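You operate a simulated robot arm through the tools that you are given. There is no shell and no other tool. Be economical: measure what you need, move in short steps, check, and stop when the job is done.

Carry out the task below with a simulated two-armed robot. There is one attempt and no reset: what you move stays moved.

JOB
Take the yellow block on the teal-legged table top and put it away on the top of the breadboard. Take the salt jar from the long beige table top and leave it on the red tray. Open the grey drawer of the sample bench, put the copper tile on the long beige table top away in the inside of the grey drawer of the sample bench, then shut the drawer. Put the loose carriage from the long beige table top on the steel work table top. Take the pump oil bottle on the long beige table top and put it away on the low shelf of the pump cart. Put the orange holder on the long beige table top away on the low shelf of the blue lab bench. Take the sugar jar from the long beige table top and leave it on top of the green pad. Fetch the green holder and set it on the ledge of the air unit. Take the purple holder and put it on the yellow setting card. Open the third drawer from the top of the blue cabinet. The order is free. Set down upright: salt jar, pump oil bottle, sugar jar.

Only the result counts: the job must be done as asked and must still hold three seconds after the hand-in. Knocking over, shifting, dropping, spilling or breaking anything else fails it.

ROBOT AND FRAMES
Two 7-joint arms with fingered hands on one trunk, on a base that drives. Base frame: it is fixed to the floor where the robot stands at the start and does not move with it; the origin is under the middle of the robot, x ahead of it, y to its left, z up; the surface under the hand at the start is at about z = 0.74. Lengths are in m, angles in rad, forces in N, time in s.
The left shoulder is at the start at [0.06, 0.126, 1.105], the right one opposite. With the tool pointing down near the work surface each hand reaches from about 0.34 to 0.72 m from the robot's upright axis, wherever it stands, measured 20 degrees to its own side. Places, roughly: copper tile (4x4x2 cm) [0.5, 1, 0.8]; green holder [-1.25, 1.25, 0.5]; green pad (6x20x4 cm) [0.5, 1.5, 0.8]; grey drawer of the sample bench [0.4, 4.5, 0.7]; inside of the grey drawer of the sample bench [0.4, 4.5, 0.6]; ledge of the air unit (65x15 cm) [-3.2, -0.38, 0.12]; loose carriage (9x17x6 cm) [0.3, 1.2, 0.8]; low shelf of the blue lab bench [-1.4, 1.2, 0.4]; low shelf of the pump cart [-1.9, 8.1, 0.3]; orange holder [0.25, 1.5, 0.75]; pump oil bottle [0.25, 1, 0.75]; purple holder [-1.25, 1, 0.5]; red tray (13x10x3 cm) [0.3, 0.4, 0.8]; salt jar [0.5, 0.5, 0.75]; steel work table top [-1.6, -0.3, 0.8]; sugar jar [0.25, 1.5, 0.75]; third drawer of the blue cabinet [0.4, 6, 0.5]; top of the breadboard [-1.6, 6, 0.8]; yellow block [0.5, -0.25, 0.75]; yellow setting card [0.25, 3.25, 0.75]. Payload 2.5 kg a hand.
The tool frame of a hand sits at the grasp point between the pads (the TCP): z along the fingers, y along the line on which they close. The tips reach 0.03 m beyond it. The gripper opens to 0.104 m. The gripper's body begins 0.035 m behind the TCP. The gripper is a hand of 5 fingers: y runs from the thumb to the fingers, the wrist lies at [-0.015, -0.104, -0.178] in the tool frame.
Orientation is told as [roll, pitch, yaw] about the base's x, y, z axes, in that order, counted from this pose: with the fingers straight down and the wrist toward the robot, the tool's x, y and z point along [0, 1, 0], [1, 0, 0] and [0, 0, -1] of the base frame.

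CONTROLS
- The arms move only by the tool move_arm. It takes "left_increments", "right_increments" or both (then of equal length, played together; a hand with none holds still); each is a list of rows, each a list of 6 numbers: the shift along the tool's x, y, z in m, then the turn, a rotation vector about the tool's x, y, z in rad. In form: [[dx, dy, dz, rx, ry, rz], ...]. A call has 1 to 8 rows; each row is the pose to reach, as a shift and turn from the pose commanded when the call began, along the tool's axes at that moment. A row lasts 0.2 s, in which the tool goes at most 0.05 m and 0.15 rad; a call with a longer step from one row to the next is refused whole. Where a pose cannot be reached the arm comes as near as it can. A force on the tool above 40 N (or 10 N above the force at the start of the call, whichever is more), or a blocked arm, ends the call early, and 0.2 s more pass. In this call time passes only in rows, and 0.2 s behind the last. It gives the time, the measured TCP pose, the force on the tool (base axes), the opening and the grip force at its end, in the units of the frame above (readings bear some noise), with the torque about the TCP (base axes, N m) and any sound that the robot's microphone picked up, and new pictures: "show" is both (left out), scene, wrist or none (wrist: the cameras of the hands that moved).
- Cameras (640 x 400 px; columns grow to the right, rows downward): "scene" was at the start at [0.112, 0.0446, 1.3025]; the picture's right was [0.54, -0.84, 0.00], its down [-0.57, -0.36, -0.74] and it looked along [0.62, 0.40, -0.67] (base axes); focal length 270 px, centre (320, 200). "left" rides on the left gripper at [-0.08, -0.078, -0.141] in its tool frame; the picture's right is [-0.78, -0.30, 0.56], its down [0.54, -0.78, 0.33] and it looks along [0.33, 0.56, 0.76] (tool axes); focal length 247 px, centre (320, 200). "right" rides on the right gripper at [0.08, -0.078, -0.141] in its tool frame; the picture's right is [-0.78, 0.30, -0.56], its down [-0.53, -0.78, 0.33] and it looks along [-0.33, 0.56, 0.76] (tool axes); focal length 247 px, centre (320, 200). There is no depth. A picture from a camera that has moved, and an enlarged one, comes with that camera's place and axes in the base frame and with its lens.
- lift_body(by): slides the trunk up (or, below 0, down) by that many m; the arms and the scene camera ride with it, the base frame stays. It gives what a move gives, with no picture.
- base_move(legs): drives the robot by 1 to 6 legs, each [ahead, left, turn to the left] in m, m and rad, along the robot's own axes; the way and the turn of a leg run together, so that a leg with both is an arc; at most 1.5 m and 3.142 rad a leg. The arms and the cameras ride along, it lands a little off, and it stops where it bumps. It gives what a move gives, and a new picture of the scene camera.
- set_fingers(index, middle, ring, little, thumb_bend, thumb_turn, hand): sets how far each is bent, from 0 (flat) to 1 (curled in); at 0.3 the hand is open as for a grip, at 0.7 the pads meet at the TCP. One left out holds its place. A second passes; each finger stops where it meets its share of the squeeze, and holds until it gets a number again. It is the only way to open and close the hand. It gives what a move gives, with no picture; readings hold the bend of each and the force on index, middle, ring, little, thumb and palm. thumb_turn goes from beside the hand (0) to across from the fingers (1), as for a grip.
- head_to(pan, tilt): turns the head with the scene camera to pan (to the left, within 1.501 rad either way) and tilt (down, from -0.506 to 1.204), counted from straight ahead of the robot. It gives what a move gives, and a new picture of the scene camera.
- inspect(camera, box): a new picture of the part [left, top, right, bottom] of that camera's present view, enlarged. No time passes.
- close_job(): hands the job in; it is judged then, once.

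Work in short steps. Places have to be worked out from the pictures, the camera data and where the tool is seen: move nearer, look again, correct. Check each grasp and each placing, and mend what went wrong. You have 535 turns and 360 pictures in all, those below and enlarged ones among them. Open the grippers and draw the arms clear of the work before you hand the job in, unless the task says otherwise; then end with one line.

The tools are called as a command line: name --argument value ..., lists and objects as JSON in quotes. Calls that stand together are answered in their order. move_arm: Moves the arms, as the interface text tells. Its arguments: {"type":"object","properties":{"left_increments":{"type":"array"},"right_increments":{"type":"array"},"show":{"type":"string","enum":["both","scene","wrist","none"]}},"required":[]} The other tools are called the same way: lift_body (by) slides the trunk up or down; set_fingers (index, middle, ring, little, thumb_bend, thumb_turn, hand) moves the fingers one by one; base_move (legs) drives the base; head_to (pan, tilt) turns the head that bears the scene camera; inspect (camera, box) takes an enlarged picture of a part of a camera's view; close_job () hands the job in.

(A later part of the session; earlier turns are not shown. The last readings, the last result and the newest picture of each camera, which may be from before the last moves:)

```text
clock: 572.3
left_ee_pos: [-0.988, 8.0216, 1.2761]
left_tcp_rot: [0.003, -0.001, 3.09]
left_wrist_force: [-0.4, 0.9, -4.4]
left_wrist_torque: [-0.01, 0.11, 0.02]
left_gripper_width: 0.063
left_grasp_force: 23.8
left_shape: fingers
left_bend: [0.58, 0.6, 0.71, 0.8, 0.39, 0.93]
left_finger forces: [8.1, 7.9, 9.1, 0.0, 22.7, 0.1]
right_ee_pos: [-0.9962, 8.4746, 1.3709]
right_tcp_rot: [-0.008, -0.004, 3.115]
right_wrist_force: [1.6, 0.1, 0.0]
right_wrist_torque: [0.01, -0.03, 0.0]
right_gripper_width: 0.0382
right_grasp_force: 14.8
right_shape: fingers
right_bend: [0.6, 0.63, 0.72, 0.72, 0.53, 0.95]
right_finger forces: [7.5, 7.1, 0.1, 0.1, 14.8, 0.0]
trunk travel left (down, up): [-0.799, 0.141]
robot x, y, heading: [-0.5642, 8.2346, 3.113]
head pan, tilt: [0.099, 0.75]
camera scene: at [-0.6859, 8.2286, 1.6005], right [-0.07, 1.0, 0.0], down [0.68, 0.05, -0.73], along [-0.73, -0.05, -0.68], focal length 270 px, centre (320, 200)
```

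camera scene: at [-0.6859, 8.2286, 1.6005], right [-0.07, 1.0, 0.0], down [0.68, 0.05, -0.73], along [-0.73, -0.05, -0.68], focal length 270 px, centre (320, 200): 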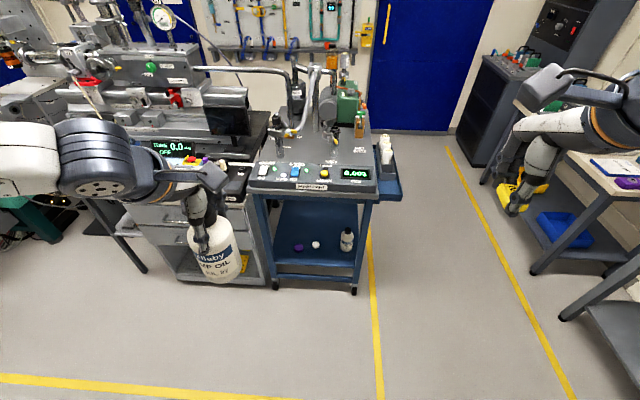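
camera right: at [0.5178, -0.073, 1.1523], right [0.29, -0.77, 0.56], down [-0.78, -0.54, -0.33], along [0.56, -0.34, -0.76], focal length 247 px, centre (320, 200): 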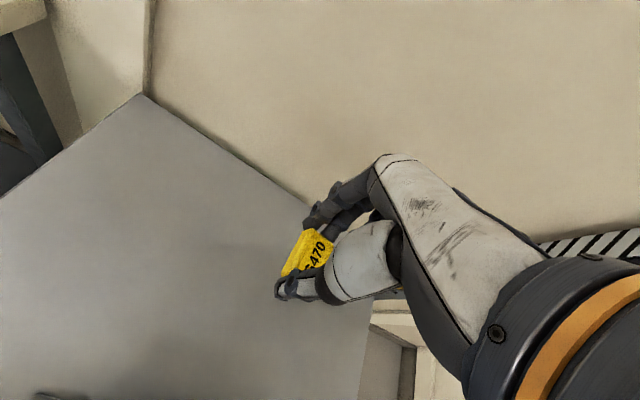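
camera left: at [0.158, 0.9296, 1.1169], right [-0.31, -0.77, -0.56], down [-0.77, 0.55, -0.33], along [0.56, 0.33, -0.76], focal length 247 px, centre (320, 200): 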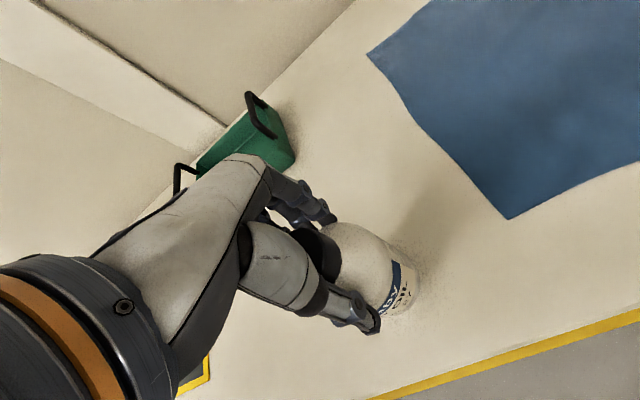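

Shelf z≈0.31; free spot in its front at ≈[-1.55,8.09]. Retract the right hand, lower the trunk, then drive in.

move_arm --right_increments '[[0, -0.04, 0, 0, 0, 0], [0, -0.08, 0, 0, 0, 0], [0, -0.1, 0, 0, 0, 0]]' --show "none"

lift_body --by -0.4

lift_body --by -0.36

base_move --legs '[[0.3, -0.06, 0.028]]'

head_to --pan 0.2 --tilt 0.5

```text
clock: 573.1
left_ee_pos: [-0.9867, 8.0228, 1.2765]
left_tcp_rot: [0.004, -0.001, 3.092]
left_wrist_force: [-0.7, -0.3, -4.6]
left_wrist_torque: [-0.02, 0.1, 0.0]
left_gripper_width: 0.0631
left_grasp_force: 23.8
left_shape: fingers
left_bend: [0.58, 0.6, 0.71, 0.8, 0.39, 0.93]
left_finger forces: [8.0, 7.9, 9.2, 0.1, 22.7, 0.1]
right_ee_pos: [-0.8955, 8.473, 1.3685]
right_tcp_rot: [-0.01, -0.004, 3.116]
right_wrist_force: [0.1, -0.2, -0.1]
right_wrist_torque: [0.03, 0.02, 0.03]
right_gripper_width: 0.0379
right_grasp_force: 14.8
right_shape: fingers
right_bend: [0.6, 0.63, 0.72, 0.72, 0.53, 0.95]
right_finger forces: [7.6, 7.3, 0.0, 0.0, 14.7, 0.0]
trunk travel left (down, up): [-0.799, 0.141]
robot x, y, heading: [-0.5663, 8.2323, 3.116]
head pan, tilt: [0.099, 0.75]
```

```text
clock: 576.9
left_ee_pos: [-0.9871, 8.0219, 0.8764]
left_tcp_rot: [0.004, -0.001, 3.09]
left_wrist_force: [-0.1, -0.1, -4.8]
left_wrist_torque: [0.01, 0.07, -0.01]
left_gripper_width: 0.0629
left_grasp_force: 23.9
left_shape: fingers
left_bend: [0.58, 0.6, 0.71, 0.8, 0.39, 0.93]
left_finger forces: [8.2, 7.9, 9.2, 0.0, 22.7, 0.1]
right_ee_pos: [-0.8973, 8.4717, 0.9685]
right_tcp_rot: [-0.009, -0.004, 3.116]
right_wrist_force: [1.1, 0.3, 0.2]
right_wrist_torque: [-0.01, 0.03, -0.04]
right_gripper_width: 0.0382
right_grasp_force: 14.9
right_shape: fingers
right_bend: [0.6, 0.63, 0.72, 0.72, 0.53, 0.95]
right_finger forces: [7.7, 7.0, 0.0, 0.0, 14.6, 0.1]
trunk travel left (down, up): [-0.399, 0.541]
robot x, y, heading: [-0.565, 8.2359, 3.113]
head pan, tilt: [0.099, 0.75]
```

```text
clock: 580.4
left_ee_pos: [-0.988, 8.0223, 0.5166]
left_tcp_rot: [0.003, 0.0, 3.09]
left_wrist_force: [0.4, -0.3, -4.0]
left_wrist_torque: [-0.01, 0.1, -0.02]
left_gripper_width: 0.063
left_grasp_force: 24.1
left_shape: fingers
left_bend: [0.58, 0.6, 0.71, 0.8, 0.39, 0.93]
left_finger forces: [8.0, 7.9, 9.1, 0.0, 22.6, 0.1]
right_ee_pos: [-0.8961, 8.4711, 0.6089]
right_tcp_rot: [-0.008, -0.003, 3.116]
right_wrist_force: [0.3, 0.4, 0.0]
right_wrist_torque: [0.02, 0.01, 0.01]
right_gripper_width: 0.0382
right_grasp_force: 14.7
right_shape: fingers
right_bend: [0.6, 0.63, 0.72, 0.72, 0.53, 0.95]
right_finger forces: [7.5, 7.1, 0.0, 0.0, 14.8, 0.0]
trunk travel left (down, up): [-0.039, 0.901]
robot x, y, heading: [-0.5673, 8.2372, 3.114]
head pan, tilt: [0.099, 0.75]
```

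```text
clock: 582.5
left_ee_pos: [-1.2796, 8.0719, 0.5169]
left_tcp_rot: [0.005, 0.0, 3.123]
left_wrist_force: [-0.6, -0.3, -5.3]
left_wrist_torque: [-0.03, 0.1, 0.01]
left_gripper_width: 0.0629
left_grasp_force: 23.2
left_shape: fingers
left_bend: [0.58, 0.6, 0.71, 0.8, 0.39, 0.93]
left_finger forces: [8.0, 7.9, 9.1, 0.0, 22.6, 0.0]
right_ee_pos: [-1.2033, 8.5243, 0.6084]
right_tcp_rot: [-0.008, -0.005, -3.136]
right_wrist_force: [0.1, -0.1, -0.5]
right_wrist_torque: [-0.02, 0.03, -0.01]
right_gripper_width: 0.0381
right_grasp_force: 14.3
right_shape: fingers
right_bend: [0.6, 0.63, 0.72, 0.72, 0.53, 0.95]
right_finger forces: [7.6, 7.0, 0.0, 0.1, 14.6, 0.0]
trunk travel left (down, up): [-0.039, 0.901]
robot x, y, heading: [-0.8644, 8.2991, -3.133]
head pan, tilt: [0.099, 0.75]
camera scene: at [-0.9842, 8.2881, 0.8405], right [-0.1, 0.99, 0.0], down [0.68, 0.07, -0.73], along [-0.73, -0.08, -0.68], focal length 270 px, centre (320, 200)
```

scene: 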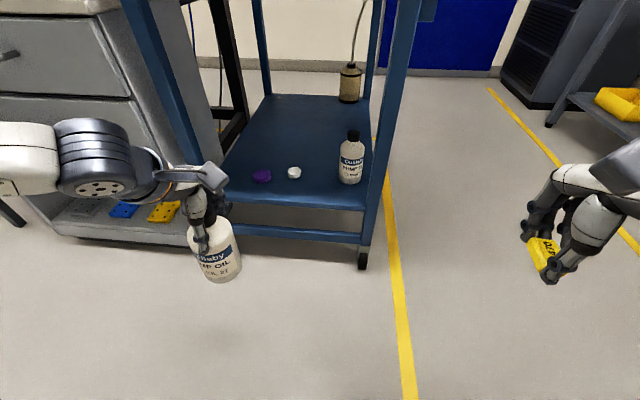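

```text
clock: 583.2
left_ee_pos: [-1.2783, 8.0714, 0.5167]
left_tcp_rot: [0.004, 0.0, 3.124]
left_wrist_force: [0.0, 0.1, -4.3]
left_wrist_torque: [-0.02, 0.08, 0.03]
left_gripper_width: 0.0628
left_grasp_force: 24.1
left_shape: fingers
left_bend: [0.58, 0.6, 0.71, 0.8, 0.39, 0.93]
left_finger forces: [8.1, 7.9, 9.0, 0.1, 22.5, 0.0]
right_ee_pos: [-1.2019, 8.5256, 0.6078]
right_tcp_rot: [-0.008, -0.004, -3.136]
right_wrist_force: [-1.1, 0.4, 0.1]
right_wrist_torque: [0.0, 0.01, -0.03]
right_gripper_width: 0.0384
right_grasp_force: 14.2
right_shape: fingers
right_bend: [0.6, 0.63, 0.72, 0.72, 0.53, 0.95]
right_finger forces: [7.6, 7.2, 0.0, 0.1, 14.7, 0.0]
trunk travel left (down, up): [-0.039, 0.901]
robot x, y, heading: [-0.8652, 8.3012, -3.134]
head pan, tilt: [0.201, 0.499]
camera scene: at [-0.9908, 8.2782, 0.8623], right [-0.2, 0.98, 0.0], down [0.47, 0.1, -0.88], along [-0.86, -0.18, -0.48], focal length 270 px, centre (320, 200)
```

scene: 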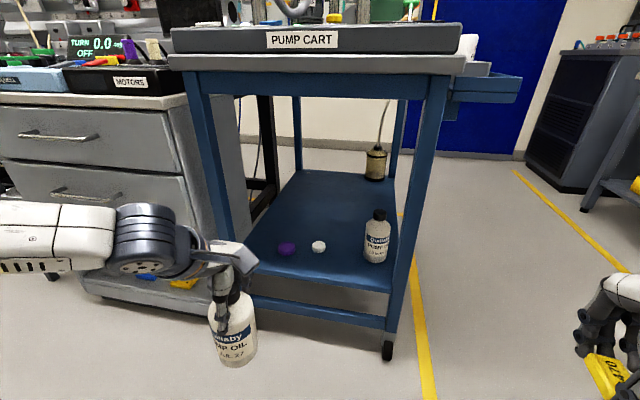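

Target on shelf: [-1.585,8.185], z 0.31. Shift right, advance, and lower the hand slightly before entering.

move_arm --left_increments '[[0, 0, 0.03, 0, 0, 0]]' --show "none"

base_move --legs '[[0.0, -0.08, -0.008], [0.14, 0, 0]]'

move_arm --left_increments '[[-0.01, 0.04, 0.0, 0, 0, 0], [-0.02, 0.08, 0.0, 0, 0, 0]]' --show "both"

```text
clock: 583.6
left_ee_pos: [-1.2793, 8.0709, 0.4868]
left_tcp_rot: [0.004, 0.0, 3.124]
left_wrist_force: [-1.1, 0.3, -3.9]
left_wrist_torque: [-0.02, 0.04, -0.01]
left_gripper_width: 0.0631
left_grasp_force: 23.5
left_shape: fingers
left_bend: [0.58, 0.6, 0.71, 0.8, 0.39, 0.93]
left_finger forces: [8.0, 7.9, 9.1, 0.0, 22.5, 0.0]
right_ee_pos: [-1.2023, 8.5245, 0.6085]
right_tcp_rot: [-0.01, -0.005, -3.137]
right_wrist_force: [0.3, 0.7, 0.0]
right_wrist_torque: [0.02, 0.01, 0.01]
right_gripper_width: 0.0381
right_grasp_force: 14.3
right_shape: fingers
right_bend: [0.6, 0.63, 0.72, 0.72, 0.53, 0.95]
right_finger forces: [7.6, 7.1, 0.0, 0.0, 14.7, 0.0]
trunk travel left (down, up): [-0.039, 0.901]
robot x, y, heading: [-0.8648, 8.2965, -3.138]
head pan, tilt: [0.201, 0.499]
```

```text
clock: 585.6
left_ee_pos: [-1.4234, 8.1563, 0.4869]
left_tcp_rot: [0.003, -0.001, 3.114]
left_wrist_force: [-0.2, -0.5, -4.4]
left_wrist_torque: [-0.04, 0.07, -0.03]
left_gripper_width: 0.0629
left_grasp_force: 23.8
left_shape: fingers
left_bend: [0.58, 0.6, 0.71, 0.8, 0.39, 0.93]
left_finger forces: [7.9, 7.9, 9.2, 0.1, 22.5, 0.1]
right_ee_pos: [-1.3419, 8.6094, 0.6089]
right_tcp_rot: [-0.01, -0.007, 3.138]
right_wrist_force: [-0.6, -0.9, 0.6]
right_wrist_torque: [0.0, 0.02, -0.02]
right_gripper_width: 0.0384
right_grasp_force: 14.7
right_shape: fingers
right_bend: [0.6, 0.63, 0.72, 0.72, 0.53, 0.95]
right_finger forces: [7.6, 7.1, 0.0, 0.0, 14.7, 0.0]
trunk travel left (down, up): [-0.039, 0.901]
robot x, y, heading: [-1.0052, 8.3779, 3.136]
head pan, tilt: [0.201, 0.499]
camera scene: at [-1.1322, 8.3604, 0.8624], right [-0.19, 0.98, 0.0], down [0.47, 0.09, -0.88], along [-0.86, -0.17, -0.48], focal length 270 px, centre (320, 200)
```

scene: 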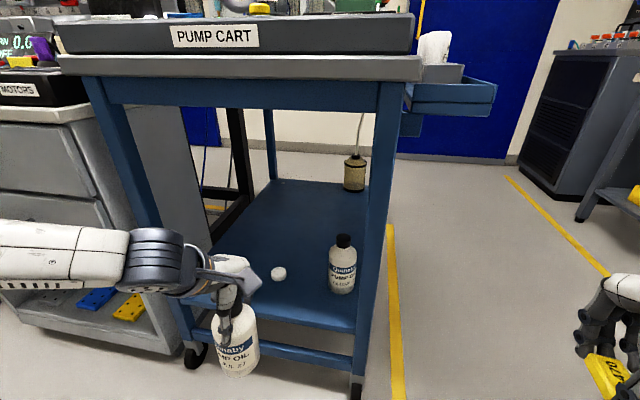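

```text
clock: 586.2
left_ee_pos: [-1.5048, 8.1796, 0.4858]
left_tcp_rot: [0.003, 0.001, 3.115]
left_wrist_force: [-0.2, -0.3, -3.9]
left_wrist_torque: [0.01, 0.11, -0.02]
left_gripper_width: 0.0629
left_grasp_force: 23.8
left_shape: fingers
left_bend: [0.58, 0.61, 0.71, 0.8, 0.39, 0.93]
left_finger forces: [8.3, 8.0, 9.0, 0.1, 22.6, 0.0]
right_ee_pos: [-1.3417, 8.6092, 0.6087]
right_tcp_rot: [-0.011, -0.005, 3.138]
right_wrist_force: [0.3, -0.6, -0.4]
right_wrist_torque: [0.03, -0.04, 0.01]
right_gripper_width: 0.0382
right_grasp_force: 15.2
right_shape: fingers
right_bend: [0.6, 0.63, 0.72, 0.72, 0.53, 0.95]
right_finger forces: [7.6, 7.1, 0.0, 0.0, 14.7, 0.0]
trunk travel left (down, up): [-0.039, 0.901]
robot x, y, heading: [-1.0035, 8.3784, 3.137]
head pan, tilt: [0.201, 0.499]
camera scene: at [-1.1322, 8.3603, 0.8624], right [-0.19, 0.98, 0.0], down [0.47, 0.09, -0.88], along [-0.86, -0.17, -0.48], focal length 270 px, centre (320, 200)
camera left: at [-1.4248, 8.257, 0.6261], right [0.32, 0.77, -0.56], down [0.76, -0.56, -0.33], along [-0.56, -0.32, -0.76], focal length 247 px, centre (320, 200)
```

scene: 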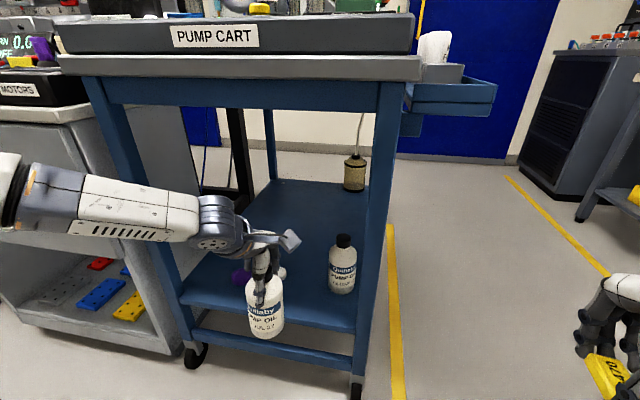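
left: 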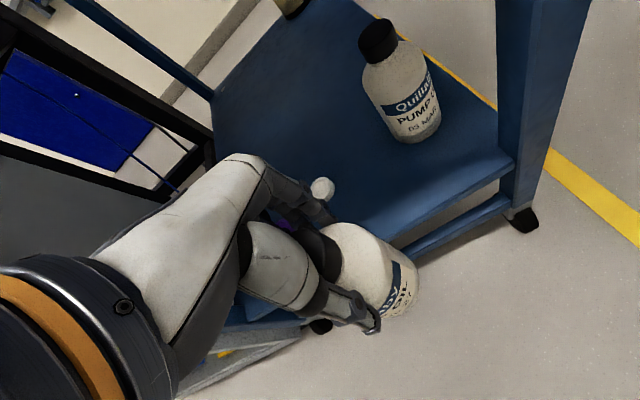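

Continue forward 8 cm over the shelf.

move_arm --left_increments '[[-0.005, 0.04, 0.0, 0, 0, 0], [-0.008, 0.08, 0.0, 0, 0, 0]]' --show "both"

```text
clock: 586.8
left_ee_pos: [-1.5825, 8.1904, 0.4866]
left_tcp_rot: [0.005, -0.001, 3.113]
left_wrist_force: [0.9, 0.5, -4.6]
left_wrist_torque: [0.0, 0.1, -0.01]
left_gripper_width: 0.0628
left_grasp_force: 24.1
left_shape: fingers
left_bend: [0.58, 0.61, 0.71, 0.8, 0.39, 0.93]
left_finger forces: [8.1, 7.9, 9.1, 0.1, 22.5, 0.0]
right_ee_pos: [-1.3412, 8.6092, 0.6075]
right_tcp_rot: [-0.011, -0.006, 3.138]
right_wrist_force: [-0.2, 0.3, -0.3]
right_wrist_torque: [0.0, 0.02, -0.02]
right_gripper_width: 0.0378
right_grasp_force: 15.3
right_shape: fingers
right_bend: [0.6, 0.63, 0.72, 0.72, 0.53, 0.95]
right_finger forces: [7.5, 7.1, 0.0, 0.0, 14.6, 0.0]
trunk travel left (down, up): [-0.039, 0.901]
robot x, y, heading: [-1.0025, 8.3778, 3.139]
head pan, tilt: [0.201, 0.499]
camera scene: at [-1.1322, 8.3603, 0.8624], right [-0.19, 0.98, 0.0], down [0.47, 0.09, -0.88], along [-0.86, -0.17, -0.48], focal length 270 px, centre (320, 200)
camera left: at [-1.5029, 8.2677, 0.6257], right [0.32, 0.76, -0.56], down [0.76, -0.56, -0.33], along [-0.56, -0.32, -0.76], focal length 247 px, centre (320, 200)
```

scene: 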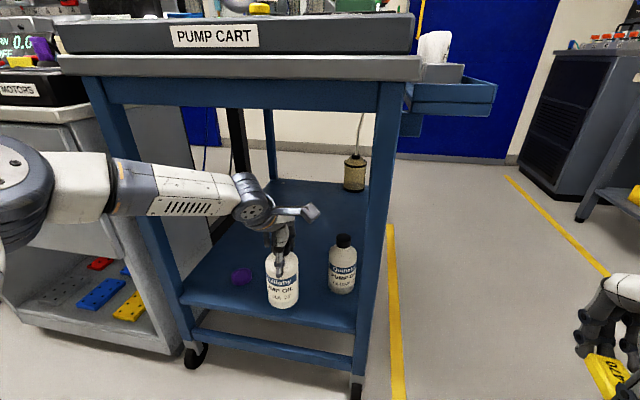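
left: 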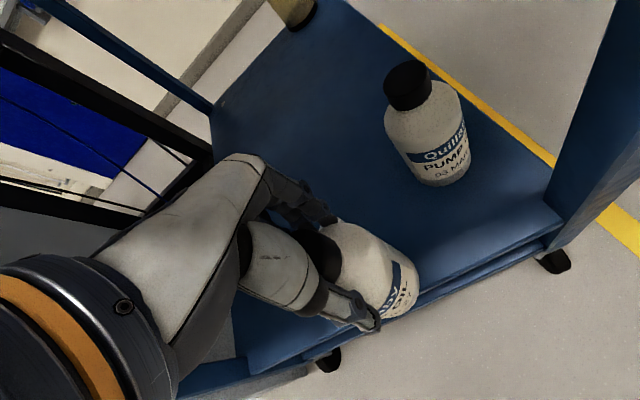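

Shelf edge is at x≈−1.545; go 3.5 cm deeper and 1.5 cm right before lowering.

move_arm --left_increments '[[-0.015, 0.036, 0.0, 0, 0, 0], [-0.015, 0.036, 0.02, 0, 0, 0]]' --show "wrist"

```text
clock: 587.4
left_ee_pos: [-1.6065, 8.1989, 0.4707]
left_tcp_rot: [0.004, 0.001, 3.115]
left_wrist_force: [0.0, 0.5, -4.9]
left_wrist_torque: [-0.04, 0.05, 0.02]
left_gripper_width: 0.0627
left_grasp_force: 24.1
left_shape: fingers
left_bend: [0.58, 0.61, 0.71, 0.8, 0.39, 0.93]
left_finger forces: [8.2, 7.9, 9.0, 0.0, 22.5, 0.0]
left hand out of reach, approached as far as the arm can: row 1, 2
right_ee_pos: [-1.3429, 8.6091, 0.6099]
right_tcp_rot: [-0.007, -0.006, 3.137]
right_wrist_force: [0.2, 0.7, 0.2]
right_wrist_torque: [0.01, -0.01, 0.01]
right_gripper_width: 0.038
right_grasp_force: 14.7
right_shape: fingers
right_bend: [0.6, 0.63, 0.72, 0.72, 0.53, 0.95]
right_finger forces: [7.7, 7.1, 0.1, 0.0, 14.7, 0.1]
trunk travel left (down, up): [-0.039, 0.901]
robot x, y, heading: [-1.0052, 8.3769, 3.138]
head pan, tilt: [0.201, 0.499]
camera left: at [-1.5276, 8.277, 0.6103], right [0.32, 0.77, -0.56], down [0.76, -0.56, -0.33], along [-0.57, -0.32, -0.76], focal length 247 px, centre (320, 200)
```

left: 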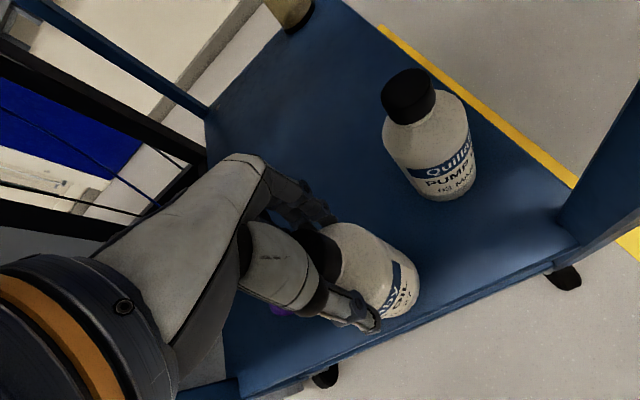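

Nudge the base 2.5 cm ahead and lower with the trunk until contact.

base_move --legs '[[0.022, -0.004, 0]]'

lift_body --by -0.016

lift_body --by -0.006

```text
clock: 588.2
left_ee_pos: [-1.6288, 8.2035, 0.4704]
left_tcp_rot: [0.004, 0.0, 3.114]
left_wrist_force: [0.9, 0.2, -5.1]
left_wrist_torque: [0.01, 0.06, -0.01]
left_gripper_width: 0.0629
left_grasp_force: 23.6
left_shape: fingers
left_bend: [0.58, 0.61, 0.71, 0.8, 0.39, 0.93]
left_finger forces: [8.3, 7.9, 9.1, 0.0, 22.3, 0.0]
right_ee_pos: [-1.3634, 8.6133, 0.6086]
right_tcp_rot: [-0.009, -0.006, 3.138]
right_wrist_force: [-0.5, 0.5, 0.1]
right_wrist_torque: [0.0, -0.01, 0.01]
right_gripper_width: 0.0382
right_grasp_force: 15.1
right_shape: fingers
right_bend: [0.6, 0.63, 0.72, 0.72, 0.53, 0.95]
right_finger forces: [7.5, 7.1, 0.1, 0.0, 14.7, 0.0]
trunk travel left (down, up): [-0.039, 0.901]
robot x, y, heading: [-1.0255, 8.382, 3.136]
head pan, tilt: [0.201, 0.499]
camera scene: at [-1.1543, 8.3644, 0.8624], right [-0.19, 0.98, 0.0], down [0.47, 0.09, -0.88], along [-0.86, -0.17, -0.48], focal length 270 px, centre (320, 200)
```

scene: 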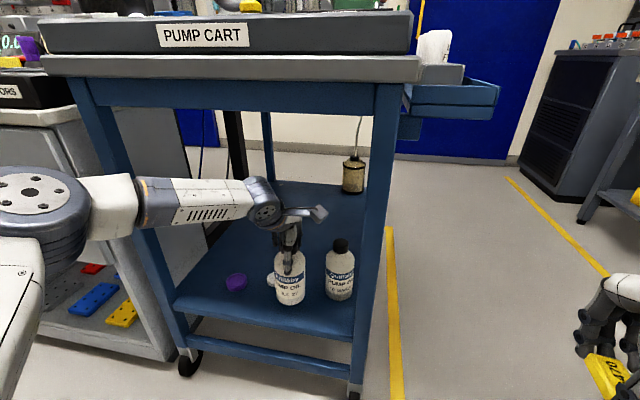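

```text
clock: 588.9
left_ee_pos: [-1.6278, 8.2042, 0.4531]
left_tcp_rot: [0.004, 0.001, 3.113]
left_wrist_force: [0.1, 0.9, -4.4]
left_wrist_torque: [0.02, 0.08, -0.03]
left_gripper_width: 0.0629
left_grasp_force: 23.4
left_shape: fingers
left_bend: [0.58, 0.61, 0.71, 0.8, 0.39, 0.93]
left_finger forces: [8.3, 7.9, 9.1, 0.1, 22.3, 0.0]
right_ee_pos: [-1.3646, 8.6131, 0.5929]
right_tcp_rot: [-0.008, -0.005, 3.137]
right_wrist_force: [0.1, 0.0, -0.1]
right_wrist_torque: [-0.01, -0.02, 0.02]
right_gripper_width: 0.0381
right_grasp_force: 15.1
right_shape: fingers
right_bend: [0.6, 0.63, 0.72, 0.72, 0.53, 0.95]
right_finger forces: [7.5, 7.2, 0.1, 0.1, 14.7, 0.0]
trunk travel left (down, up): [-0.023, 0.917]
robot x, y, heading: [-1.0271, 8.3844, 3.135]
head pan, tilt: [0.201, 0.499]
```

```text
clock: 589.4
left_ee_pos: [-1.6278, 8.2031, 0.4482]
left_tcp_rot: [0.004, -0.001, 3.113]
left_wrist_force: [0.4, -0.3, -4.6]
left_wrist_torque: [0.01, 0.06, -0.01]
left_gripper_width: 0.0629
left_grasp_force: 23.7
left_shape: fingers
left_bend: [0.58, 0.61, 0.71, 0.8, 0.39, 0.93]
left_finger forces: [8.3, 7.8, 9.1, 0.0, 22.4, 0.0]
right_ee_pos: [-1.3639, 8.6127, 0.5868]
right_tcp_rot: [-0.009, -0.005, 3.138]
right_wrist_force: [-0.5, -0.1, -0.3]
right_wrist_torque: [0.02, -0.03, -0.03]
right_gripper_width: 0.038
right_grasp_force: 14.1
right_shape: fingers
right_bend: [0.6, 0.63, 0.72, 0.72, 0.53, 0.95]
right_finger forces: [7.6, 7.2, 0.1, 0.1, 14.8, 0.0]
trunk travel left (down, up): [-0.017, 0.923]
robot x, y, heading: [-1.0239, 8.3811, 3.137]
head pan, tilt: [0.201, 0.499]
```

No contact yet; continue in small steps.

lift_body --by -0.008

lift_body --by -0.007

inspect --camera "scene" --box '[190, 210, 390, 350]'

```text
clock: 590.0
left_ee_pos: [-1.6282, 8.2033, 0.4409]
left_tcp_rot: [0.004, 0.0, 3.112]
left_wrist_force: [-0.5, -0.1, -4.6]
left_wrist_torque: [-0.02, 0.08, 0.01]
left_gripper_width: 0.0626
left_grasp_force: 23.4
left_shape: fingers
left_bend: [0.58, 0.61, 0.71, 0.8, 0.39, 0.93]
left_finger forces: [8.3, 7.9, 9.1, 0.0, 22.5, 0.0]
right_ee_pos: [-1.3642, 8.6128, 0.5784]
right_tcp_rot: [-0.008, -0.006, 3.139]
right_wrist_force: [-0.1, -0.1, 0.2]
right_wrist_torque: [0.03, -0.02, -0.02]
right_gripper_width: 0.0383
right_grasp_force: 14.7
right_shape: fingers
right_bend: [0.6, 0.63, 0.72, 0.72, 0.53, 0.95]
right_finger forces: [7.6, 7.2, 0.1, 0.0, 14.7, 0.0]
trunk travel left (down, up): [-0.009, 0.931]
robot x, y, heading: [-1.0257, 8.3857, 3.139]
head pan, tilt: [0.201, 0.499]
```

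```text
clock: 590.5
left_ee_pos: [-1.6302, 8.2038, 0.4371]
left_tcp_rot: [0.004, -0.009, 3.116]
left_wrist_force: [0.6, -3.4, 10.9]
left_wrist_torque: [0.02, -0.49, -0.08]
left_gripper_width: 0.0629
left_grasp_force: 26.1
left_shape: fingers
left_bend: [0.59, 0.61, 0.71, 0.8, 0.39, 0.93]
left_finger forces: [7.9, 7.6, 10.0, 0.0, 26.7, 0.0]
right_ee_pos: [-1.3636, 8.6133, 0.572]
right_tcp_rot: [-0.008, -0.006, 3.138]
right_wrist_force: [0.4, -0.6, -0.4]
right_wrist_torque: [0.02, 0.01, -0.01]
right_gripper_width: 0.0383
right_grasp_force: 14.9
right_shape: fingers
right_bend: [0.6, 0.63, 0.72, 0.72, 0.53, 0.95]
right_finger forces: [7.6, 7.0, 0.0, 0.0, 14.6, 0.0]
trunk travel left (down, up): [-0.002, 0.938]
robot x, y, heading: [-1.029, 8.3828, 3.136]
head pan, tilt: [0.201, 0.499]
```

```text
2.86 times, centred on (290, 280) of scene
camera zoom: at [-1.1535, 8.3645, 0.8258], right [-0.19, 0.98, 0.0], down [0.47, 0.09, -0.88], along [-0.86, -0.17, -0.48], focal length 770 px, centre (406, -29)
```

zoom: 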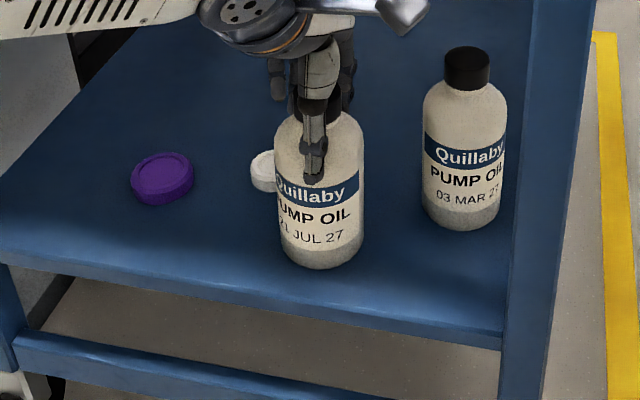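

Bottle stands on the shelf. Release and lift away.

set_fingers --hand "left" --index 0.35 --middle 0.35 --ring 0.35 --little 0.35 --thumb_bend 0.2

lift_body --by 0.06

move_arm --left_increments '[[0, -0.03, -0.01, 0, 0, 0], [0, -0.07, -0.01, 0, 0, 0], [0, -0.11, -0.01, 0, 0, 0], [0, -0.15, -0.01, 0, 0, 0]]' --show "both"

```text
clock: 591.5
left_ee_pos: [-1.6284, 8.2036, 0.4335]
left_tcp_rot: [0.003, -0.001, 3.113]
left_wrist_force: [0.3, -0.6, 0.6]
left_wrist_torque: [-0.01, 0.01, 0.01]
left_gripper_width: 0.1047
left_grasp_force: 0.1
left_shape: fingers
left_bend: [0.35, 0.35, 0.35, 0.35, 0.2, 0.97]
left_finger forces: [0.0, 0.0, 0.1, 0.0, 0.0, 0.0]
right_ee_pos: [-1.3647, 8.6134, 0.5717]
right_tcp_rot: [-0.008, -0.004, 3.137]
right_wrist_force: [-0.2, 0.4, 0.0]
right_wrist_torque: [0.01, 0.0, -0.01]
right_gripper_width: 0.0381
right_grasp_force: 14.2
right_shape: fingers
right_bend: [0.6, 0.63, 0.72, 0.72, 0.53, 0.95]
right_finger forces: [7.6, 7.0, 0.0, 0.0, 14.7, 0.0]
trunk travel left (down, up): [-0.002, 0.938]
robot x, y, heading: [-1.0265, 8.3822, 3.138]
head pan, tilt: [0.201, 0.499]
```

```text
clock: 592.5
left_ee_pos: [-1.6285, 8.2032, 0.4935]
left_tcp_rot: [0.004, 0.0, 3.114]
left_wrist_force: [-0.8, -0.2, 0.1]
left_wrist_torque: [0.0, 0.04, -0.01]
left_gripper_width: 0.1047
left_grasp_force: 0.0
left_shape: fingers
left_bend: [0.35, 0.35, 0.35, 0.35, 0.2, 0.97]
left_finger forces: [0.0, 0.0, 0.1, 0.0, 0.0, 0.0]
right_ee_pos: [-1.3643, 8.613, 0.6321]
right_tcp_rot: [-0.009, -0.005, 3.138]
right_wrist_force: [1.6, 0.7, -0.4]
right_wrist_torque: [-0.01, 0.01, 0.03]
right_gripper_width: 0.0381
right_grasp_force: 14.7
right_shape: fingers
right_bend: [0.6, 0.63, 0.72, 0.72, 0.53, 0.95]
right_finger forces: [7.7, 7.1, 0.1, 0.0, 14.7, 0.1]
trunk travel left (down, up): [-0.062, 0.878]
robot x, y, heading: [-1.0273, 8.3801, 3.135]
head pan, tilt: [0.201, 0.499]
```

```text
clock: 593.5
left_ee_pos: [-1.4771, 8.2004, 0.5034]
left_tcp_rot: [0.004, -0.002, 3.114]
left_wrist_force: [-0.4, 0.6, 0.2]
left_wrist_torque: [-0.02, 0.0, -0.01]
left_gripper_width: 0.105
left_grasp_force: 0.0
left_shape: fingers
left_bend: [0.35, 0.35, 0.35, 0.35, 0.2, 0.97]
left_finger forces: [0.1, 0.1, 0.0, 0.0, 0.0, 0.1]
right_ee_pos: [-1.3629, 8.6131, 0.6322]
right_tcp_rot: [-0.009, -0.004, 3.139]
right_wrist_force: [-0.1, 0.9, 1.3]
right_wrist_torque: [0.03, 0.02, 0.01]
right_gripper_width: 0.0382
right_grasp_force: 14.8
right_shape: fingers
right_bend: [0.6, 0.63, 0.72, 0.72, 0.53, 0.95]
right_finger forces: [7.6, 7.0, 0.0, 0.1, 14.7, 0.1]
trunk travel left (down, up): [-0.062, 0.878]
robot x, y, heading: [-1.0317, 8.3851, 3.135]
head pan, tilt: [0.201, 0.499]
camera scene: at [-1.1541, 8.3645, 0.8854], right [-0.19, 0.98, 0.0], down [0.47, 0.09, -0.88], along [-0.86, -0.17, -0.48], focal length 270 px, centre (320, 200)
camera left: at [-1.3984, 8.2784, 0.643], right [0.32, 0.77, -0.56], down [0.76, -0.56, -0.33], along [-0.57, -0.32, -0.76], focal length 247 px, centre (320, 200)
```

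scene: 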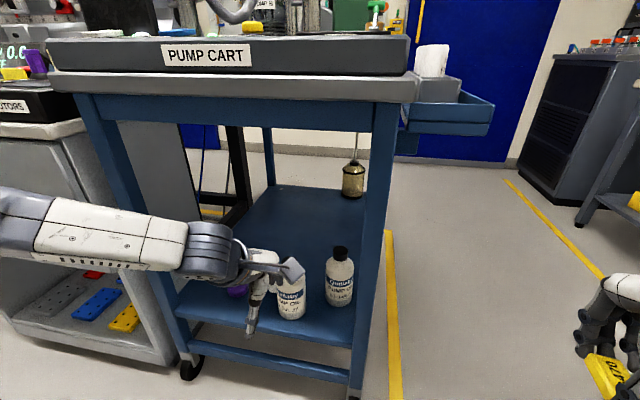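
left: 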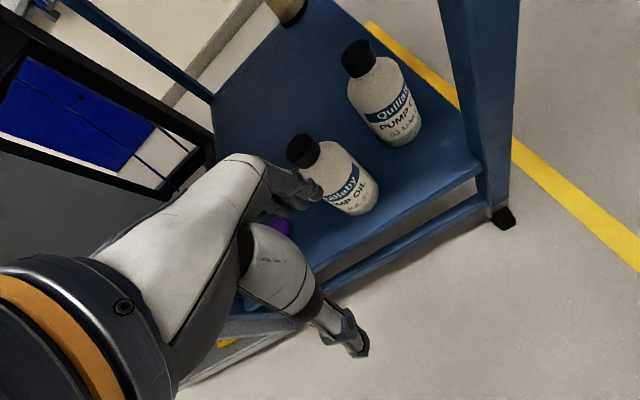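

Bottle placed upright. Back out, raise, and tuck the left hand before going to the breadboard.

base_move --legs '[[-0.42, 0, 0]]'

lift_body --by 0.4

move_arm --left_increments '[[0, -0.02, -0.04, 0, 0, 0], [0, -0.04, -0.08, 0, 0, 0], [0.02, -0.06, -0.12, 0, 0, 0], [0.04, -0.08, -0.16, 0, 0, 0], [0.05, -0.09, -0.2, 0, 0, 0]]' --show "none"

lift_body --by 0.35

base_move --legs '[[0, 1.15, 0], [0, 1.15, 0]]'

```text
clock: 596.1
left_ee_pos: [-1.0622, 8.1989, 0.5022]
left_tcp_rot: [0.004, -0.002, 3.116]
left_wrist_force: [-0.2, -0.3, 0.5]
left_wrist_torque: [0.01, 0.03, 0.02]
left_gripper_width: 0.1051
left_grasp_force: 0.0
left_shape: fingers
left_bend: [0.35, 0.35, 0.35, 0.35, 0.2, 0.97]
left_finger forces: [0.0, 0.0, 0.0, 0.1, 0.0, 0.0]
right_ee_pos: [-0.9483, 8.6107, 0.632]
right_tcp_rot: [-0.009, -0.006, 3.14]
right_wrist_force: [0.3, -0.3, 0.1]
right_wrist_torque: [0.03, 0.0, -0.02]
right_gripper_width: 0.0379
right_grasp_force: 14.8
right_shape: fingers
right_bend: [0.6, 0.63, 0.72, 0.72, 0.53, 0.95]
right_finger forces: [7.7, 7.1, 0.1, 0.0, 14.7, 0.1]
trunk travel left (down, up): [-0.062, 0.878]
robot x, y, heading: [-0.6117, 8.3833, 3.14]
head pan, tilt: [0.201, 0.499]
camera scene: at [-0.7384, 8.3625, 0.8855], right [-0.2, 0.98, 0.0], down [0.47, 0.09, -0.88], along [-0.86, -0.17, -0.48], focal length 270 px, centre (320, 200)
```

scene: 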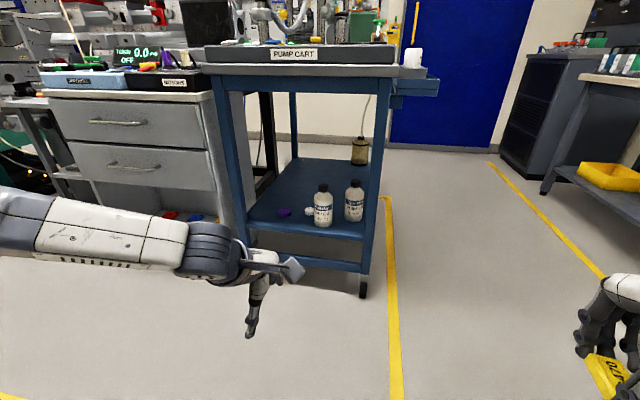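

```text
clock: 600.0
left_ee_pos: [-1.0611, 8.1988, 0.9025]
left_tcp_rot: [0.004, -0.002, 3.116]
left_wrist_force: [-0.5, 0.3, 0.4]
left_wrist_torque: [0.01, -0.01, 0.04]
left_gripper_width: 0.1051
left_grasp_force: 0.1
left_shape: fingers
left_bend: [0.35, 0.35, 0.35, 0.35, 0.2, 0.97]
left_finger forces: [0.0, 0.1, 0.1, 0.0, 0.0, 0.0]
right_ee_pos: [-0.9483, 8.6121, 1.0322]
right_tcp_rot: [-0.01, -0.005, 3.139]
right_wrist_force: [-0.4, 0.9, -0.1]
right_wrist_torque: [-0.01, 0.01, 0.01]
right_gripper_width: 0.0383
right_grasp_force: 14.6
right_shape: fingers
right_bend: [0.6, 0.63, 0.72, 0.72, 0.53, 0.95]
right_finger forces: [7.5, 7.2, 0.0, 0.0, 14.6, 0.0]
trunk travel left (down, up): [-0.462, 0.478]
robot x, y, heading: [-0.6099, 8.3791, 3.137]
head pan, tilt: [0.201, 0.499]
```

```text
clock: 601.0
left_ee_pos: [-0.9751, 8.1565, 0.9995]
left_tcp_rot: [0.004, 0.223, 3.118]
left_wrist_force: [0.0, 0.0, -0.9]
left_wrist_torque: [0.01, -0.02, 0.0]
left_gripper_width: 0.1054
left_grasp_force: 0.0
left_shape: fingers
left_bend: [0.35, 0.35, 0.35, 0.35, 0.2, 0.97]
left_finger forces: [0.0, 0.0, 0.0, 0.1, 0.0, 0.0]
right_ee_pos: [-0.9478, 8.6104, 1.0322]
right_tcp_rot: [-0.008, -0.005, 3.139]
right_wrist_force: [-0.8, 0.4, 0.2]
right_wrist_torque: [0.01, 0.0, 0.0]
right_gripper_width: 0.0381
right_grasp_force: 14.6
right_shape: fingers
right_bend: [0.6, 0.63, 0.72, 0.72, 0.53, 0.95]
right_finger forces: [7.6, 7.2, 0.0, 0.0, 14.7, 0.1]
trunk travel left (down, up): [-0.462, 0.478]
robot x, y, heading: [-0.6091, 8.3796, 3.135]
head pan, tilt: [0.201, 0.499]
stopped in row 5 (left hand): the arm was blocked; the commanded pose is now the measured one
```

```text
clock: 604.4
left_ee_pos: [-0.975, 8.155, 1.3491]
left_tcp_rot: [0.005, 0.222, 3.12]
left_wrist_force: [-0.5, 0.4, 0.7]
left_wrist_torque: [0.01, -0.01, 0.01]
left_gripper_width: 0.1048
left_grasp_force: 0.1
left_shape: fingers
left_bend: [0.35, 0.35, 0.35, 0.35, 0.2, 0.97]
left_finger forces: [0.0, 0.0, 0.0, 0.1, 0.0, 0.1]
right_ee_pos: [-0.949, 8.6106, 1.3811]
right_tcp_rot: [-0.008, -0.003, 3.14]
right_wrist_force: [0.2, 0.8, -0.3]
right_wrist_torque: [-0.03, 0.01, -0.03]
right_gripper_width: 0.0381
right_grasp_force: 14.3
right_shape: fingers
right_bend: [0.6, 0.63, 0.72, 0.72, 0.53, 0.95]
right_finger forces: [7.6, 7.2, 0.0, 0.1, 14.6, 0.0]
trunk travel left (down, up): [-0.812, 0.128]
robot x, y, heading: [-0.6122, 8.38, 3.137]
head pan, tilt: [0.201, 0.499]
```

```text
clock: 615.6
left_ee_pos: [-1.0173, 5.8967, 1.3504]
left_tcp_rot: [0.005, 0.223, 3.082]
left_wrist_force: [0.4, 1.1, -0.1]
left_wrist_torque: [-0.04, 0.05, -0.01]
left_gripper_width: 0.1051
left_grasp_force: 0.0
left_shape: fingers
left_bend: [0.35, 0.35, 0.35, 0.35, 0.2, 0.97]
left_finger forces: [0.1, 0.1, 0.0, 0.1, 0.0, 0.1]
right_ee_pos: [-0.9737, 6.3503, 1.3816]
right_tcp_rot: [-0.01, -0.007, 3.101]
right_wrist_force: [0.4, -0.4, -0.8]
right_wrist_torque: [-0.05, 0.04, 0.0]
right_gripper_width: 0.0381
right_grasp_force: 14.9
right_shape: fingers
right_bend: [0.6, 0.63, 0.72, 0.72, 0.53, 0.95]
right_finger forces: [7.6, 7.2, 0.1, 0.1, 14.7, 0.0]
trunk travel left (down, up): [-0.812, 0.128]
robot x, y, heading: [-0.6433, 6.1122, 3.104]
head pan, tilt: [0.201, 0.499]
camera scene: at [-0.7735, 6.0945, 1.6355], right [-0.16, 0.99, 0.0], down [0.47, 0.08, -0.88], along [-0.87, -0.14, -0.48], focal length 270 px, centre (320, 200)
```

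scene: 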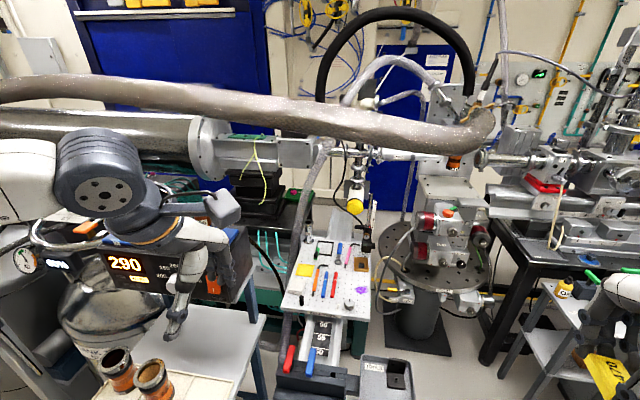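

Raise the left hand out of the way, then fix heading, move to [-0.72,6.02] and lower.

move_arm --left_increments '[[0.02, 0, -0.04, 0, 0, 0], [0.04, 0, -0.08, 0, 0, 0], [0.06, 0, -0.12, 0, 0, 0], [0.08, 0, -0.16, 0, 0, 0]]' --show "none"

base_move --legs '[[0.06, 0.07, 0.036]]'

lift_body --by -0.25

move_arm --right_increments '[[0.04, 0.02, 0, 0, 0, 0], [0.08, 0.04, 0.0, 0, 0, 0], [0.12, 0.06, 0.0, 0, 0, 0], [0.16, 0.08, 0.0, 0, 0, 0], [0.2, 0.1, 0.0, 0, 0, 0], [0.23, 0.13, 0.0, 0, 0, 0]]' --show "both"

```text
clock: 616.8
left_ee_pos: [-1.0561, 5.8016, 1.4808]
left_tcp_rot: [-0.14, 0.238, 3.069]
left_wrist_force: [-0.2, -0.8, -0.2]
left_wrist_torque: [0.05, 0.03, -0.04]
left_gripper_width: 0.1049
left_grasp_force: 0.1
left_shape: fingers
left_bend: [0.35, 0.35, 0.35, 0.35, 0.2, 0.97]
left_finger forces: [0.0, 0.1, 0.0, 0.1, 0.1, 0.0]
right_ee_pos: [-0.9737, 6.3499, 1.3823]
right_tcp_rot: [-0.009, -0.005, 3.101]
right_wrist_force: [-0.2, 0.8, -0.4]
right_wrist_torque: [0.01, -0.03, -0.02]
right_gripper_width: 0.0381
right_grasp_force: 14.7
right_shape: fingers
right_bend: [0.6, 0.63, 0.72, 0.72, 0.53, 0.95]
right_finger forces: [7.6, 7.1, 0.0, 0.0, 14.7, 0.0]
trunk travel left (down, up): [-0.812, 0.128]
robot x, y, heading: [-0.6434, 6.1057, 3.1]
head pan, tilt: [0.201, 0.499]
stopped in row 4 (left hand): the arm was blocked; the commanded pose is now the measured one
```

```text
clock: 617.9
left_ee_pos: [-1.1062, 5.7171, 1.4827]
left_tcp_rot: [-0.14, 0.235, 3.101]
left_wrist_force: [-0.6, 0.5, -0.3]
left_wrist_torque: [0.01, -0.01, 0.02]
left_gripper_width: 0.1052
left_grasp_force: 0.0
left_shape: fingers
left_bend: [0.35, 0.35, 0.35, 0.35, 0.2, 0.97]
left_finger forces: [0.1, 0.1, 0.1, 0.1, 0.0, 0.0]
right_ee_pos: [-1.0436, 6.2697, 1.3823]
right_tcp_rot: [-0.009, -0.004, 3.134]
right_wrist_force: [-0.6, -0.7, -1.4]
right_wrist_torque: [0.0, 0.03, -0.02]
right_gripper_width: 0.038
right_grasp_force: 14.5
right_shape: fingers
right_bend: [0.6, 0.63, 0.72, 0.72, 0.53, 0.95]
right_finger forces: [7.6, 7.1, 0.1, 0.0, 14.7, 0.0]
trunk travel left (down, up): [-0.812, 0.128]
robot x, y, heading: [-0.7038, 6.0366, 3.13]
head pan, tilt: [0.201, 0.499]
camera scene: at [-0.8341, 6.0206, 1.6355], right [-0.19, 0.98, 0.0], down [0.47, 0.09, -0.88], along [-0.86, -0.17, -0.48], focal length 270 px, centre (320, 200)
```

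scene: 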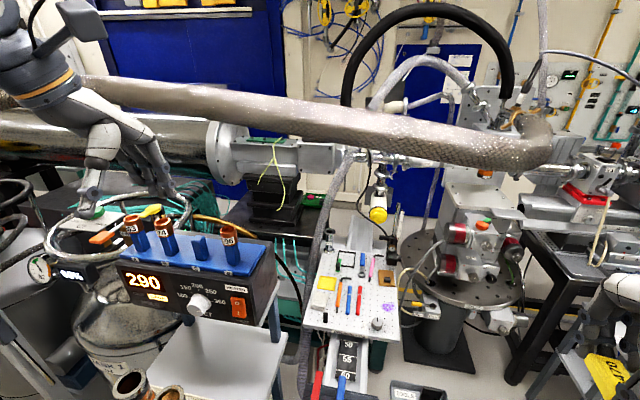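

```text
clock: 620.5
left_ee_pos: [-1.1062, 5.7165, 1.2318]
left_tcp_rot: [-0.141, 0.236, 3.102]
left_wrist_force: [-0.3, 0.5, 0.0]
left_wrist_torque: [0.0, -0.01, 0.0]
left_gripper_width: 0.105
left_grasp_force: 0.1
left_shape: fingers
left_bend: [0.35, 0.35, 0.35, 0.35, 0.2, 0.97]
left_finger forces: [0.1, 0.0, 0.0, 0.0, 0.1, 0.0]
right_ee_pos: [-1.0433, 6.2702, 1.1314]
right_tcp_rot: [-0.01, -0.004, 3.135]
right_wrist_force: [-0.3, 0.4, 0.1]
right_wrist_torque: [-0.02, 0.0, 0.0]
right_gripper_width: 0.0381
right_grasp_force: 14.3
right_shape: fingers
right_bend: [0.6, 0.63, 0.72, 0.72, 0.53, 0.95]
right_finger forces: [7.6, 7.2, 0.0, 0.0, 14.7, 0.0]
trunk travel left (down, up): [-0.562, 0.378]
robot x, y, heading: [-0.7057, 6.0365, 3.131]
head pan, tilt: [0.201, 0.499]
```

```text
clock: 621.9
left_ee_pos: [-1.1069, 5.7155, 1.23]
left_tcp_rot: [-0.14, 0.237, 3.101]
left_wrist_force: [-0.2, -0.2, -0.1]
left_wrist_torque: [-0.01, 0.07, 0.0]
left_gripper_width: 0.1049
left_grasp_force: 0.1
left_shape: fingers
left_bend: [0.35, 0.35, 0.35, 0.35, 0.2, 0.97]
left_finger forces: [0.1, 0.0, 0.0, 0.0, 0.0, 0.0]
right_ee_pos: [-1.1778, 6.0397, 1.1323]
right_tcp_rot: [-0.009, -0.007, 3.135]
right_wrist_force: [-0.1, 0.1, -0.1]
right_wrist_torque: [-0.02, 0.03, 0.01]
right_gripper_width: 0.038
right_grasp_force: 14.5
right_shape: fingers
right_bend: [0.61, 0.63, 0.72, 0.72, 0.53, 0.95]
right_finger forces: [7.6, 7.1, 0.1, 0.0, 14.7, 0.1]
trunk travel left (down, up): [-0.562, 0.378]
robot x, y, heading: [-0.707, 6.0385, 3.135]
head pan, tilt: [0.201, 0.499]
camera scene: at [-0.8343, 6.0201, 1.3854], right [-0.19, 0.98, 0.0], down [0.47, 0.09, -0.88], along [-0.86, -0.17, -0.48], focal length 270 px, centre (320, 200)
camera right: at [-1.1005, 5.9576, 1.2714], right [-0.29, 0.77, 0.57], down [0.78, 0.53, -0.33], along [-0.56, 0.34, -0.76], focal length 247 px, centre (320, 200)
```

scene: 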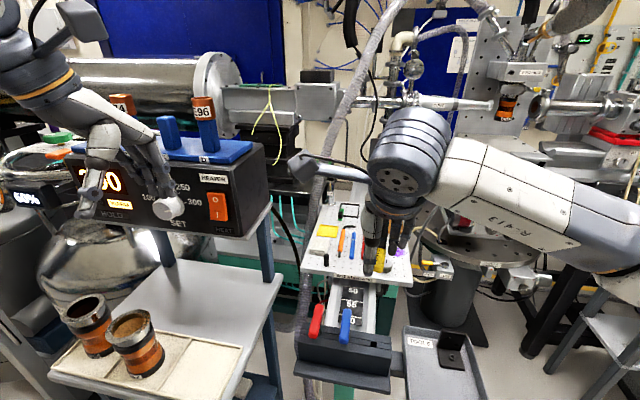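
right: 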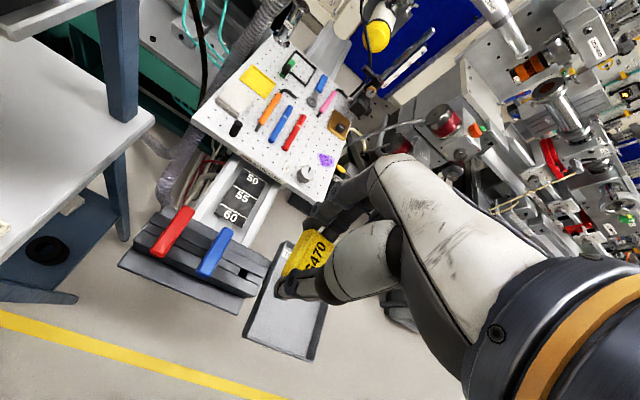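

Move the hand closer to the front strip (≈[-1.33,6.0]) at z≈1.03 and re-measure.

move_arm --right_increments '[[0.013, 0.045, 0.02, 0, 0, 0], [0.026, 0.09, 0.04, 0, 0, 0], [0.039, 0.13, 0.065, 0, 0, 0], [0.039, 0.15, 0.1, 0, 0, 0]]' --show "both"

```text
refused: row 1 steps farther than a row can; nothing moved
```

move_arm --right_increments '[[0.01, 0.04, 0.02, 0, 0, 0], [0.02, 0.08, 0.04, 0, 0, 0], [0.03, 0.12, 0.06, 0, 0, 0], [0.039, 0.15, 0.085, 0, 0, 0], [0.039, 0.15, 0.1, 0, 0, 0]]' --show "both"

```text
clock: 623.1
left_ee_pos: [-1.1069, 5.7173, 1.2311]
left_tcp_rot: [-0.14, 0.236, 3.101]
left_wrist_force: [0.5, 1.4, -0.3]
left_wrist_torque: [0.02, 0.02, 0.0]
left_gripper_width: 0.1049
left_grasp_force: 0.0
left_shape: fingers
left_bend: [0.35, 0.35, 0.35, 0.35, 0.2, 0.97]
left_finger forces: [0.0, 0.0, 0.0, 0.0, 0.0, 0.0]
right_ee_pos: [-1.3271, 6.0031, 1.0323]
right_tcp_rot: [-0.009, -0.007, 3.137]
right_wrist_force: [-0.2, 0.2, 0.6]
right_wrist_torque: [-0.04, -0.02, 0.02]
right_gripper_width: 0.0378
right_grasp_force: 14.7
right_shape: fingers
right_bend: [0.61, 0.63, 0.72, 0.72, 0.53, 0.95]
right_finger forces: [7.7, 7.2, 0.0, 0.0, 14.7, 0.1]
trunk travel left (down, up): [-0.562, 0.378]
robot x, y, heading: [-0.7068, 6.0383, 3.132]
head pan, tilt: [0.201, 0.499]
camera scene: at [-0.834, 6.0208, 1.3855], right [-0.19, 0.98, 0.0], down [0.47, 0.09, -0.88], along [-0.86, -0.17, -0.48], focal length 270 px, centre (320, 200)
camera right: at [-1.2493, 5.9205, 1.1721], right [-0.29, 0.77, 0.56], down [0.78, 0.53, -0.33], along [-0.56, 0.34, -0.76], focal length 247 px, centre (320, 200)
```

scene: 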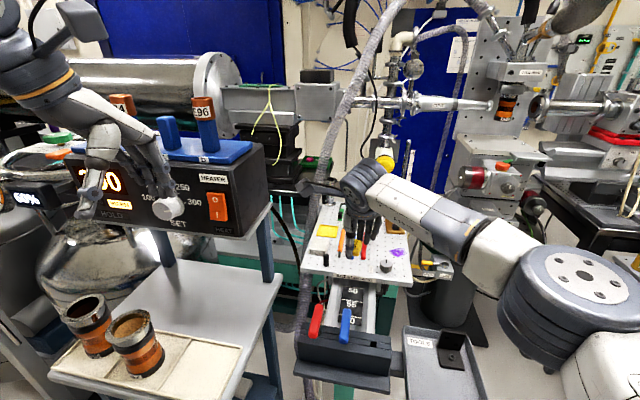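
right: 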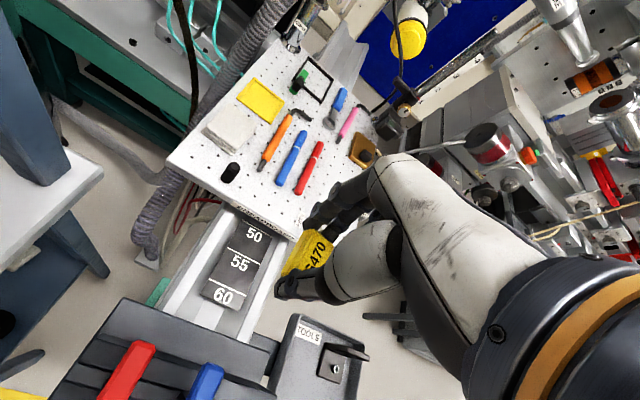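

Board top is really z≈0.835 with its front edge at x≈−1.406, so I need ~7 cm more reach. First pull the left hand back from the heater.

move_arm --left_increments '[[0.03, -0.03, 0.0, 0, 0, 0], [0.06, -0.06, 0.0, 0, 0, 0], [0.09, -0.09, 0.01, 0, 0, 0], [0.12, -0.12, 0.02, 0, 0, 0]]' --show "scene"

```text
clock: 624.1
left_ee_pos: [-0.9862, 5.5959, 1.226]
left_tcp_rot: [-0.139, 0.233, 3.1]
left_wrist_force: [0.2, 0.0, -0.1]
left_wrist_torque: [0.01, 0.01, -0.02]
left_gripper_width: 0.105
left_grasp_force: 0.1
left_shape: fingers
left_bend: [0.35, 0.35, 0.35, 0.35, 0.2, 0.98]
left_finger forces: [0.0, 0.0, 0.0, 0.0, 0.0, 0.1]
right_ee_pos: [-1.3273, 6.0028, 1.0307]
right_tcp_rot: [-0.009, -0.006, 3.135]
right_wrist_force: [-0.4, -0.1, 0.7]
right_wrist_torque: [-0.03, -0.02, -0.01]
right_gripper_width: 0.0382
right_grasp_force: 14.2
right_shape: fingers
right_bend: [0.61, 0.64, 0.72, 0.72, 0.53, 0.95]
right_finger forces: [7.6, 7.1, 0.0, 0.0, 14.7, 0.0]
trunk travel left (down, up): [-0.562, 0.378]
robot x, y, heading: [-0.7095, 6.039, 3.136]
head pan, tilt: [0.201, 0.499]
camera scene: at [-0.8338, 6.0204, 1.3855], right [-0.19, 0.98, 0.0], down [0.47, 0.09, -0.88], along [-0.86, -0.17, -0.48], focal length 270 px, centre (320, 200)
```

scene: 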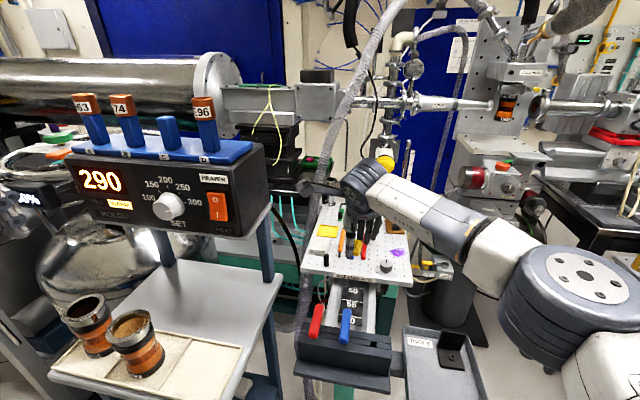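

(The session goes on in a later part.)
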